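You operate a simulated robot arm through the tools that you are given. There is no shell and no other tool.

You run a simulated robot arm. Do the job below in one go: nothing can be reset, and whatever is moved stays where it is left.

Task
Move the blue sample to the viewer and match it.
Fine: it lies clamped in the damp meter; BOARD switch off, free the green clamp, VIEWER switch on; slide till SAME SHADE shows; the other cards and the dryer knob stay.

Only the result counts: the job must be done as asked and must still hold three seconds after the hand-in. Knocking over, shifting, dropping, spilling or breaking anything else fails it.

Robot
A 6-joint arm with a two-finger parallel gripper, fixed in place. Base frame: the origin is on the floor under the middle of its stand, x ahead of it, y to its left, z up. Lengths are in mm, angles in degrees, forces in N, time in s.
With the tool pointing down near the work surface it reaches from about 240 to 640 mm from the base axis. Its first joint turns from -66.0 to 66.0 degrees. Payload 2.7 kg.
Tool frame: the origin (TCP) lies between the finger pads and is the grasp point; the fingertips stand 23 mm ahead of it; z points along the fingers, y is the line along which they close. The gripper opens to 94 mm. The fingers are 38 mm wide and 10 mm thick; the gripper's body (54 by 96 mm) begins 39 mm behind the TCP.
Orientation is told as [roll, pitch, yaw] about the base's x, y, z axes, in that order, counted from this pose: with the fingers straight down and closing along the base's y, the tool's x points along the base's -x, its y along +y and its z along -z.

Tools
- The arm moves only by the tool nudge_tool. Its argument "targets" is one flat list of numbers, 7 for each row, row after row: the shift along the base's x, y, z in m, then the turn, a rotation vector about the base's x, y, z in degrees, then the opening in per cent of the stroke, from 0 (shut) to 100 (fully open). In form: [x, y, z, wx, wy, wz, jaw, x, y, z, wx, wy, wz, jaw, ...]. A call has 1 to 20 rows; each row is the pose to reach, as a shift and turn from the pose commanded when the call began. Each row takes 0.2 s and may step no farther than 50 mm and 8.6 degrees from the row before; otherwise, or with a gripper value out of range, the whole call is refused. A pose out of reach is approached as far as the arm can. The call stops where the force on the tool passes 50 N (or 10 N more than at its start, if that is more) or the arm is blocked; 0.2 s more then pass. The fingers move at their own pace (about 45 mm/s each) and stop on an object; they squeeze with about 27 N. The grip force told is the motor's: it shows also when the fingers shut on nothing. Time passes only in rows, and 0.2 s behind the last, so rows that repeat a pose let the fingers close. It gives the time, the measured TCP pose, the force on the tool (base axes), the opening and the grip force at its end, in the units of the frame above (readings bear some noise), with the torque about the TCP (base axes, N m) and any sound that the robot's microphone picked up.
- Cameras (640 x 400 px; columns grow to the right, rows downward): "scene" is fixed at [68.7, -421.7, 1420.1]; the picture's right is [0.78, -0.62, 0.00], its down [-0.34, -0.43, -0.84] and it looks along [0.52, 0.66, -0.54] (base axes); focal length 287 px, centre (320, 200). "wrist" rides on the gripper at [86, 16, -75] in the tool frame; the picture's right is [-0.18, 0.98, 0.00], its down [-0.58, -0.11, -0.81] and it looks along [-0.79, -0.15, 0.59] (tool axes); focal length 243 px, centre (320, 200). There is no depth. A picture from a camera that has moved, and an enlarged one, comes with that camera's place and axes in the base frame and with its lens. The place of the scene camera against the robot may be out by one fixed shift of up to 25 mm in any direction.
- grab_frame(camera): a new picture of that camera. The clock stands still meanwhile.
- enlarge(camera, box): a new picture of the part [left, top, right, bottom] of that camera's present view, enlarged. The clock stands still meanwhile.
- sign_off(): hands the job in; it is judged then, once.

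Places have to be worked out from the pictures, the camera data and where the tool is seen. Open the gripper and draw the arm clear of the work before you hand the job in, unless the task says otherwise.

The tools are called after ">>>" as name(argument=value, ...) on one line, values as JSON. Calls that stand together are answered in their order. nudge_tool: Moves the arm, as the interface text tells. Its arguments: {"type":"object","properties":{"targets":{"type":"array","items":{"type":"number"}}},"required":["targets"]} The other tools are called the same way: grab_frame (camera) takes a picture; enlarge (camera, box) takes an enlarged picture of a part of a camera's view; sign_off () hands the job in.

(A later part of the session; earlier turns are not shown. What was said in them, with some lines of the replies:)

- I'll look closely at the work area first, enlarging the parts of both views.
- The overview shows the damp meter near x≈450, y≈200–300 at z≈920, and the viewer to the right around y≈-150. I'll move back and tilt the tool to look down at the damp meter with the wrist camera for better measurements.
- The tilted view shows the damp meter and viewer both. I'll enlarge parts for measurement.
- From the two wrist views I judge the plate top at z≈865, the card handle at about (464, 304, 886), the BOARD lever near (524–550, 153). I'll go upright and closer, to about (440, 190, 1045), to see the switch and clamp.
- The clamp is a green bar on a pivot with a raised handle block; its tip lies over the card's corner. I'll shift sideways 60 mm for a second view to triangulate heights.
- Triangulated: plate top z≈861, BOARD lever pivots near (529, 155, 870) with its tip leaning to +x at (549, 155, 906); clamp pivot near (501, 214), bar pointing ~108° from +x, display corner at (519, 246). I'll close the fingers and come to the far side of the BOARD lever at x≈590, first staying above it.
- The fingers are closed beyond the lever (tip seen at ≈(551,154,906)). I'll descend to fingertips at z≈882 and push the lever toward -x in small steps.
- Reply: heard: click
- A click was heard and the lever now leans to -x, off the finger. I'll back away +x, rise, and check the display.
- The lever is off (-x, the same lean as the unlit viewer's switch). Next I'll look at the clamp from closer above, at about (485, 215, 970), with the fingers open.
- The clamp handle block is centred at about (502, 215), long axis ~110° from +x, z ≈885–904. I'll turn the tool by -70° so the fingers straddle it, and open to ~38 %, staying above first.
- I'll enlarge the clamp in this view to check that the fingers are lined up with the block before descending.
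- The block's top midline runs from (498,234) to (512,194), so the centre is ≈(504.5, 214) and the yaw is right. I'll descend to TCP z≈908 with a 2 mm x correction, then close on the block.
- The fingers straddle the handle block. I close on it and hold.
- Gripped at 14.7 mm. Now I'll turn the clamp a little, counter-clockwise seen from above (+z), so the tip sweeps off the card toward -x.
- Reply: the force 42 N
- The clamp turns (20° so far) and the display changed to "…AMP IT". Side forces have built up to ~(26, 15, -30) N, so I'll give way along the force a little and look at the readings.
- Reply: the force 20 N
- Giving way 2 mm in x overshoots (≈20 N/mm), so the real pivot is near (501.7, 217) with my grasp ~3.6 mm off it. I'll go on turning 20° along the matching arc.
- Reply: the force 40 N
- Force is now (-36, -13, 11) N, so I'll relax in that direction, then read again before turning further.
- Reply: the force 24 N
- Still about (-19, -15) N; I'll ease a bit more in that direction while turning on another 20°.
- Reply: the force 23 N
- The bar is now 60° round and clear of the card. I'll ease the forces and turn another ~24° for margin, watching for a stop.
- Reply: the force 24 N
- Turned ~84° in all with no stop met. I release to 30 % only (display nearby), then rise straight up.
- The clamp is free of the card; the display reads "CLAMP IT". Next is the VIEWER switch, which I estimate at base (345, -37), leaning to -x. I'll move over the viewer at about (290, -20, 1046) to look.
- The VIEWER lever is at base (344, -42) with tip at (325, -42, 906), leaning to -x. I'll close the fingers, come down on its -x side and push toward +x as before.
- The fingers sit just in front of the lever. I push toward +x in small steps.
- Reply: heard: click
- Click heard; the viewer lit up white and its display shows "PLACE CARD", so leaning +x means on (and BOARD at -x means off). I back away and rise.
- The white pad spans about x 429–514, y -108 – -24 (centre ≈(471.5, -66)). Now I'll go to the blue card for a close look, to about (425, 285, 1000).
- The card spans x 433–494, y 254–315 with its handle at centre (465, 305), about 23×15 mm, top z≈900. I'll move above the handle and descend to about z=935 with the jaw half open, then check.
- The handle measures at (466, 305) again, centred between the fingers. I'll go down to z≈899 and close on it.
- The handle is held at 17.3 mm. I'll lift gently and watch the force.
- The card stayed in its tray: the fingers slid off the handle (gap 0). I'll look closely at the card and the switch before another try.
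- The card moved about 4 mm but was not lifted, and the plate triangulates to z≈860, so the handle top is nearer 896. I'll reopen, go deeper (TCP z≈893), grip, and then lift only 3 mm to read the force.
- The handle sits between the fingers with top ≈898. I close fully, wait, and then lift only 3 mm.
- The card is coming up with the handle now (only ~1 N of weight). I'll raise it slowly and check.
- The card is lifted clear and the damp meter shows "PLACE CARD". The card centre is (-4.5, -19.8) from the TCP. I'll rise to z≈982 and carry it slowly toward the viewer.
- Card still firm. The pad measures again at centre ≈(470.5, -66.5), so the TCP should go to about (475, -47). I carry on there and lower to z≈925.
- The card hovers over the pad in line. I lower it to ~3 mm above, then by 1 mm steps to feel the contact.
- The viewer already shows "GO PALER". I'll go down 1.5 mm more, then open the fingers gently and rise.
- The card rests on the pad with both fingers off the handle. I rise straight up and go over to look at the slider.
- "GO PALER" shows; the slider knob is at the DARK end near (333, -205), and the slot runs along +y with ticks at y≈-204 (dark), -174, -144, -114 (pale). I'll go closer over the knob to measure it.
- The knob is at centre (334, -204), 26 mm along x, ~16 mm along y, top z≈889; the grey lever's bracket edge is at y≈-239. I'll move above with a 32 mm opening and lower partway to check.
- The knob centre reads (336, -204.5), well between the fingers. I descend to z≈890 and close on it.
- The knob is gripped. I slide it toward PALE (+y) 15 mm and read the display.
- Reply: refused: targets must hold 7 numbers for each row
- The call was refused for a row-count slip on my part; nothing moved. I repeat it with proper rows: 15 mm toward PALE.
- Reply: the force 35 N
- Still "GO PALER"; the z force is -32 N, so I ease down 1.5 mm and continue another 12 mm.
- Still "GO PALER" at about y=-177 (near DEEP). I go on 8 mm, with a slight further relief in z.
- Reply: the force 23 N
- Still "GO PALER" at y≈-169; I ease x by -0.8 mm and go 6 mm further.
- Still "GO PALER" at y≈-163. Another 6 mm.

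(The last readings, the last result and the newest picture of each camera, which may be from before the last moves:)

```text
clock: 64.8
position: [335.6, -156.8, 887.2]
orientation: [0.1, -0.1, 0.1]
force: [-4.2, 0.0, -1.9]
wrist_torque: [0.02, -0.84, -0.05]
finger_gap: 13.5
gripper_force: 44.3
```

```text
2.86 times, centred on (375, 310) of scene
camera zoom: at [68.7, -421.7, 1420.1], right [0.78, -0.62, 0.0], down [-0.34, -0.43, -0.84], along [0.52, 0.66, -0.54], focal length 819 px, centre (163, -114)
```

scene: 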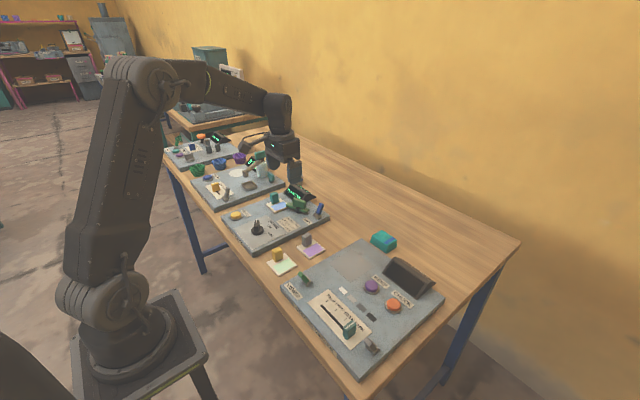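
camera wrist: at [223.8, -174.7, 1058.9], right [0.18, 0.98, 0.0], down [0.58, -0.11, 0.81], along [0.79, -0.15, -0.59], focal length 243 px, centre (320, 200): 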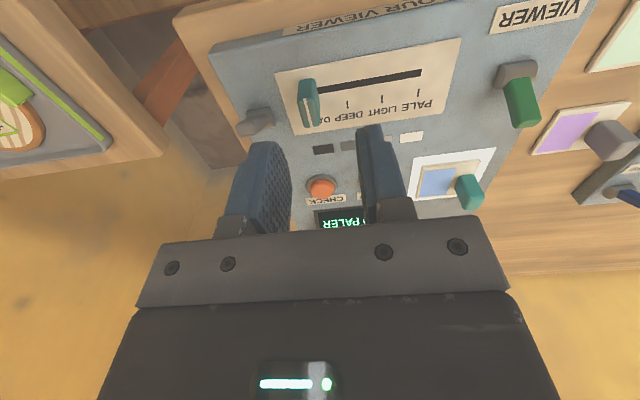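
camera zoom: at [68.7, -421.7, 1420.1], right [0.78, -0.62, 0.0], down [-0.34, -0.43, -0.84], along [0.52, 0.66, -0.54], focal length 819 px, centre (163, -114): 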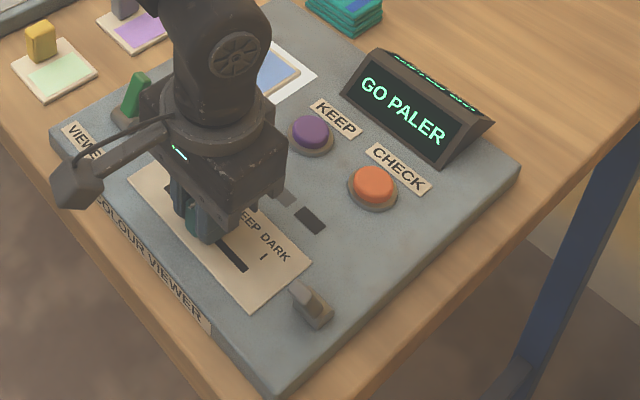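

Still "GO PALER" at y≈-157. Another 5 mm.

>>> nudge_tool(targets=[0, 0.002, 0, 0, 0, 0, 0, 0, 0.0035, 0, 0, 0, 0, 0, 0, 0.005, 0, 0, 0, 0, 0])

>>> enlarge(camera="scene", box=[300, 240, 450, 380])

```text
clock: 65.6
position: [336.8, -152.3, 888.2]
orientation: [0.0, -0.2, 0.1]
force: [3.8, -0.4, -8.9]
wrist_torque: [0.02, -0.51, -0.05]
finger_gap: 13.6
gripper_force: 45.1
```

```text
2.86 times, centred on (375, 310) of scene
camera zoom: at [68.9, -421.7, 1420.1], right [0.78, -0.62, 0.0], down [-0.34, -0.43, -0.84], along [0.52, 0.66, -0.54], focal length 819 px, centre (163, -114)
```

zoom: 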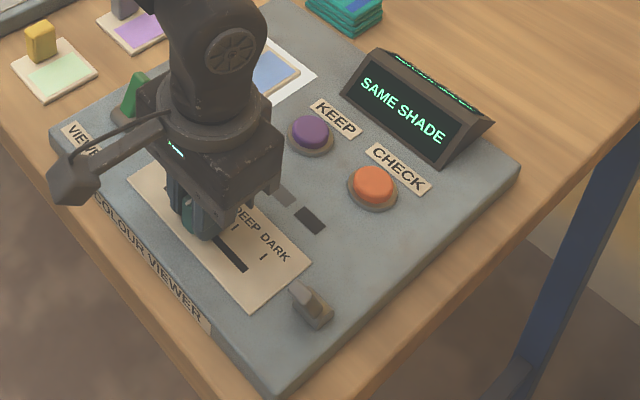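

"SAME SHADE" shows at y≈-152.5. To sit safely inside the band, I move 2 mm more and check.

>>> nudge_tool(targets=[0, 0.001, -0.0003, 0, 0, 0, 0, 0, 0.002, -0.0003, 0, 0, 0, 0, 0, 0.002, -0.0003, 0, 0, 0, 0])

>>> enlarge(camera="scene", box=[300, 240, 450, 380])

```text
clock: 66.4
position: [337.0, -149.8, 888.2]
orientation: [-0.1, -0.1, 0.2]
force: [13.5, -0.3, -12.8]
wrist_torque: [0.05, 0.3, -0.12]
finger_gap: 13.4
gripper_force: 44.8
```

```text
2.86 times, centred on (375, 310) of scene
camera zoom: at [69.2, -421.8, 1420.1], right [0.78, -0.62, 0.0], down [-0.34, -0.43, -0.84], along [0.52, 0.66, -0.54], focal length 819 px, centre (163, -114)
```

zoom: 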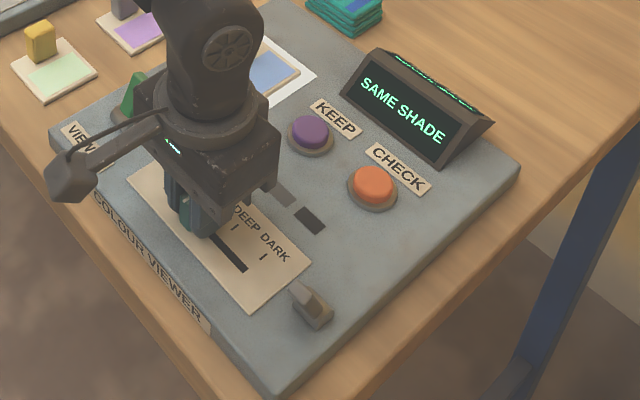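

"SAME SHADE" holds at y≈-150.5. I relieve the side load, then open the fingers around the knob and check again.

>>> nudge_tool(targets=[0.0005, 0, -0.0005, 0, 0, 0, 0, 0.0005, 0, -0.0005, 0, 0, 0, 15, 0.0005, 0, -0.0005, 0, 0, 0, 34, 0.0005, 0, -0.0005, 0, 0, 0, 34, 0.0005, 0, -0.0005, 0, 0, 0, 34])

>>> enlarge(camera="scene", box=[300, 240, 450, 380])

>>> enlarge(camera="wrist", box=[200, 0, 440, 240])

```text
clock: 67.6
position: [337.7, -150.4, 886.9]
orientation: [0.0, 0.0, 0.1]
force: [0.1, 0.1, 0.1]
wrist_torque: [0.02, 0.0, -0.03]
finger_gap: 31.9
gripper_force: 0.1
```

```text
2.86 times, centred on (375, 310) of scene
camera zoom: at [68.7, -421.7, 1420.1], right [0.78, -0.62, 0.0], down [-0.34, -0.43, -0.84], along [0.52, 0.66, -0.54], focal length 819 px, centre (163, -114)
```

zoom: 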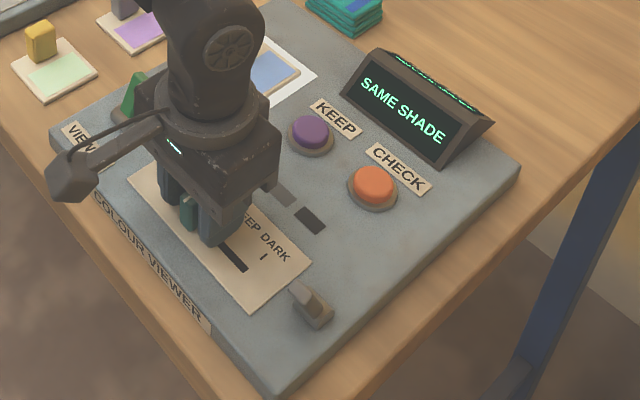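

```text
1.67 times, centred on (320, 120) of wrist
camera zoom: at [249.2, -134.6, 963.2], right [0.18, 0.98, 0.0], down [0.58, -0.11, 0.81], along [0.79, -0.15, -0.59], focal length 404 px, centre (320, 333)
```

zoom: 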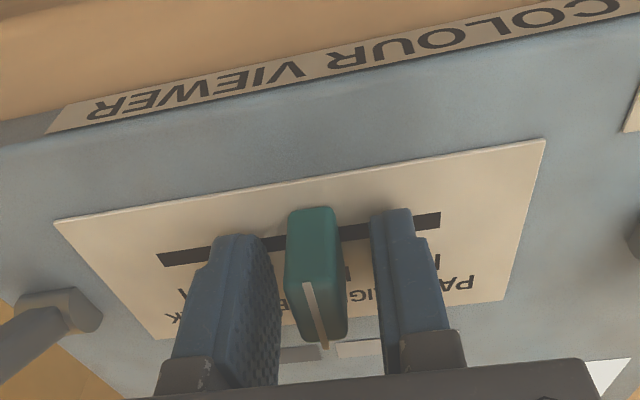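

The fingers are off the knob and "SAME SHADE" persists. I rise straight up and draw the arm clear.

>>> nudge_tool(targets=[0, 0, 0.005, 0, 0, 0, 34, 0, 0, 0.02, 0, 0, 0, 34, 0, 0, 0.05, 0, 0, 0, 34, 0, 0, 0.09, 0, 0, 0, 34, 0, 0, 0.135, 0, 0, 0, 60, -0.01, 0.03, 0.17, 0, 0, 0, 90, -0.02, 0.07, 0.19, 0, 0, 0, 100, -0.03, 0.11, 0.21, 0, 0, 0, 100, -0.035, 0.15, 0.23, 0, 0, 0, 100, -0.035, 0.19, 0.25, 0, 0, 0, 100, -0.035, 0.23, 0.27, 0, 0, 0, 100, -0.035, 0.23, 0.27, 0, 0, 0, 100])

>>> grab_frame(camera="scene")

>>> enlarge(camera="scene", box=[280, 220, 450, 380])

>>> enlarge(camera="scene", box=[215, 170, 345, 280])

>>> grab_frame(camera="wrist")

```text
clock: 70.2
position: [300.5, 83.3, 1154.8]
orientation: [0.0, 0.0, 0.0]
force: [-0.8, 0.2, -0.8]
wrist_torque: [0.01, 0.03, -0.01]
finger_gap: 93.8
gripper_force: 0.1
```

```text
taken
```

scene: 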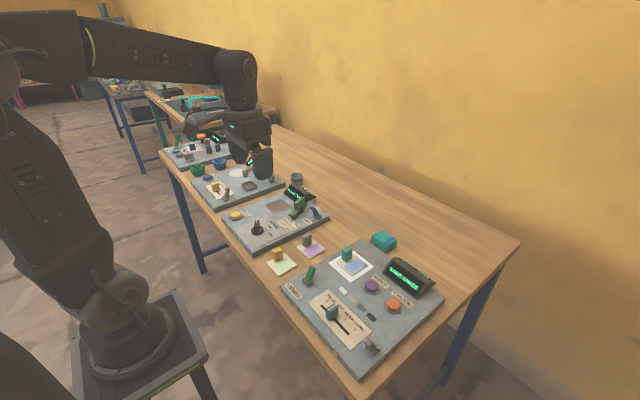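

```text
2.50 times, centred on (365, 300) of scene
camera zoom: at [68.8, -421.7, 1420.1], right [0.78, -0.62, 0.0], down [-0.34, -0.43, -0.84], along [0.52, 0.66, -0.54], focal length 717 px, centre (208, -50)
```

zoom: 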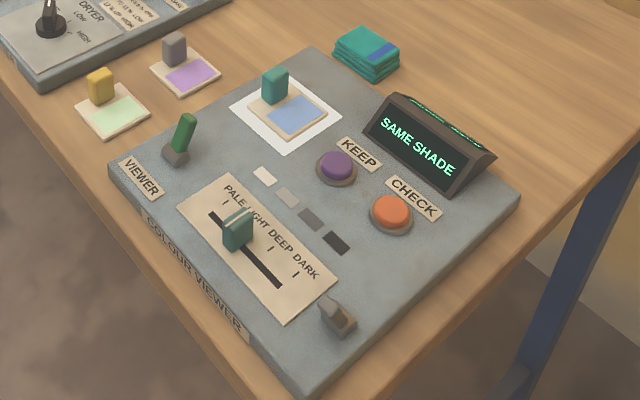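

```text
3.64 times, centred on (280, 225) of scene
camera zoom: at [68.8, -421.7, 1420.1], right [0.78, -0.62, 0.0], down [-0.34, -0.43, -0.84], along [0.52, 0.66, -0.54], focal length 1043 px, centre (466, 109)
```

zoom: 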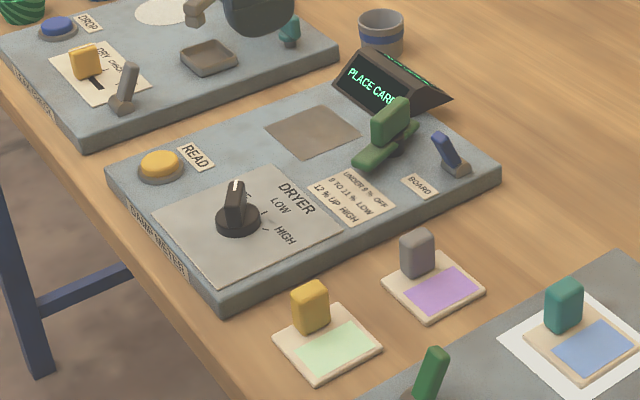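

```text
taken
camera wrist: at [214.2, 97.9, 1231.0], right [0.18, 0.98, 0.0], down [0.58, -0.11, 0.81], along [0.79, -0.15, -0.59], focal length 243 px, centre (320, 200)
```

wrist: 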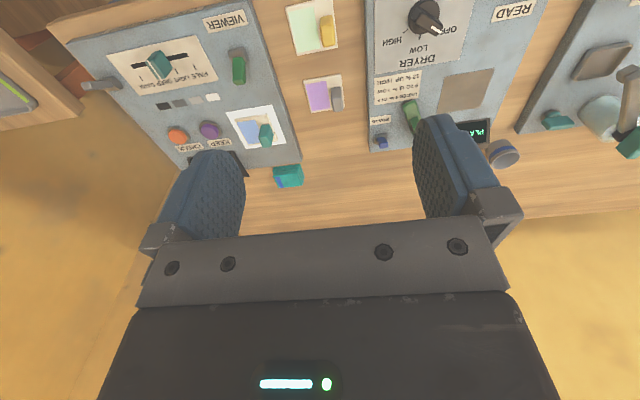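

The viewer shows "SAME SHADE" with the blue card on its lit pad. VIEWER is on and the BOARD lever is flipped to off (its meter display stays lit), the clamp is turned aside, and the other cards and dryer knob are unchanged. The gripper is open and clear, so I hand the job in.

>>> sign_off()

```text
The job is handed in.
```

I moved the blue sample to the viewer and matched it. The display still read "SAME SHADE" after I let go of the slider and drew the arm clear, and I then handed the job in.

- **BOARD switch:** I flipped the lever once and heard it click. It now leans the same way the VIEWER lever did while that was off. The damp meter's display stayed lit afterwards, so I judged "off" from the lever position alone, not from the display.
- **Green clamp:** I turned it about 84° aside, and it sits clear of the card's place.
- **VIEWER switch:** It is on, and the pad and display are lit.
- **Blue card:** It lies on the viewer's pad. My first lift slipped off the handle and shifted the card about 4 mm in its tray. The second, deeper grip held all the way.
- **Slider:** It stands about 2 mm past where "SAME SHADE" first appeared, just on the dark side of the LIGHT tick.
- **Left alone:** In the last pictures the green and purple cards and the dryer knob look just as they did at the start.
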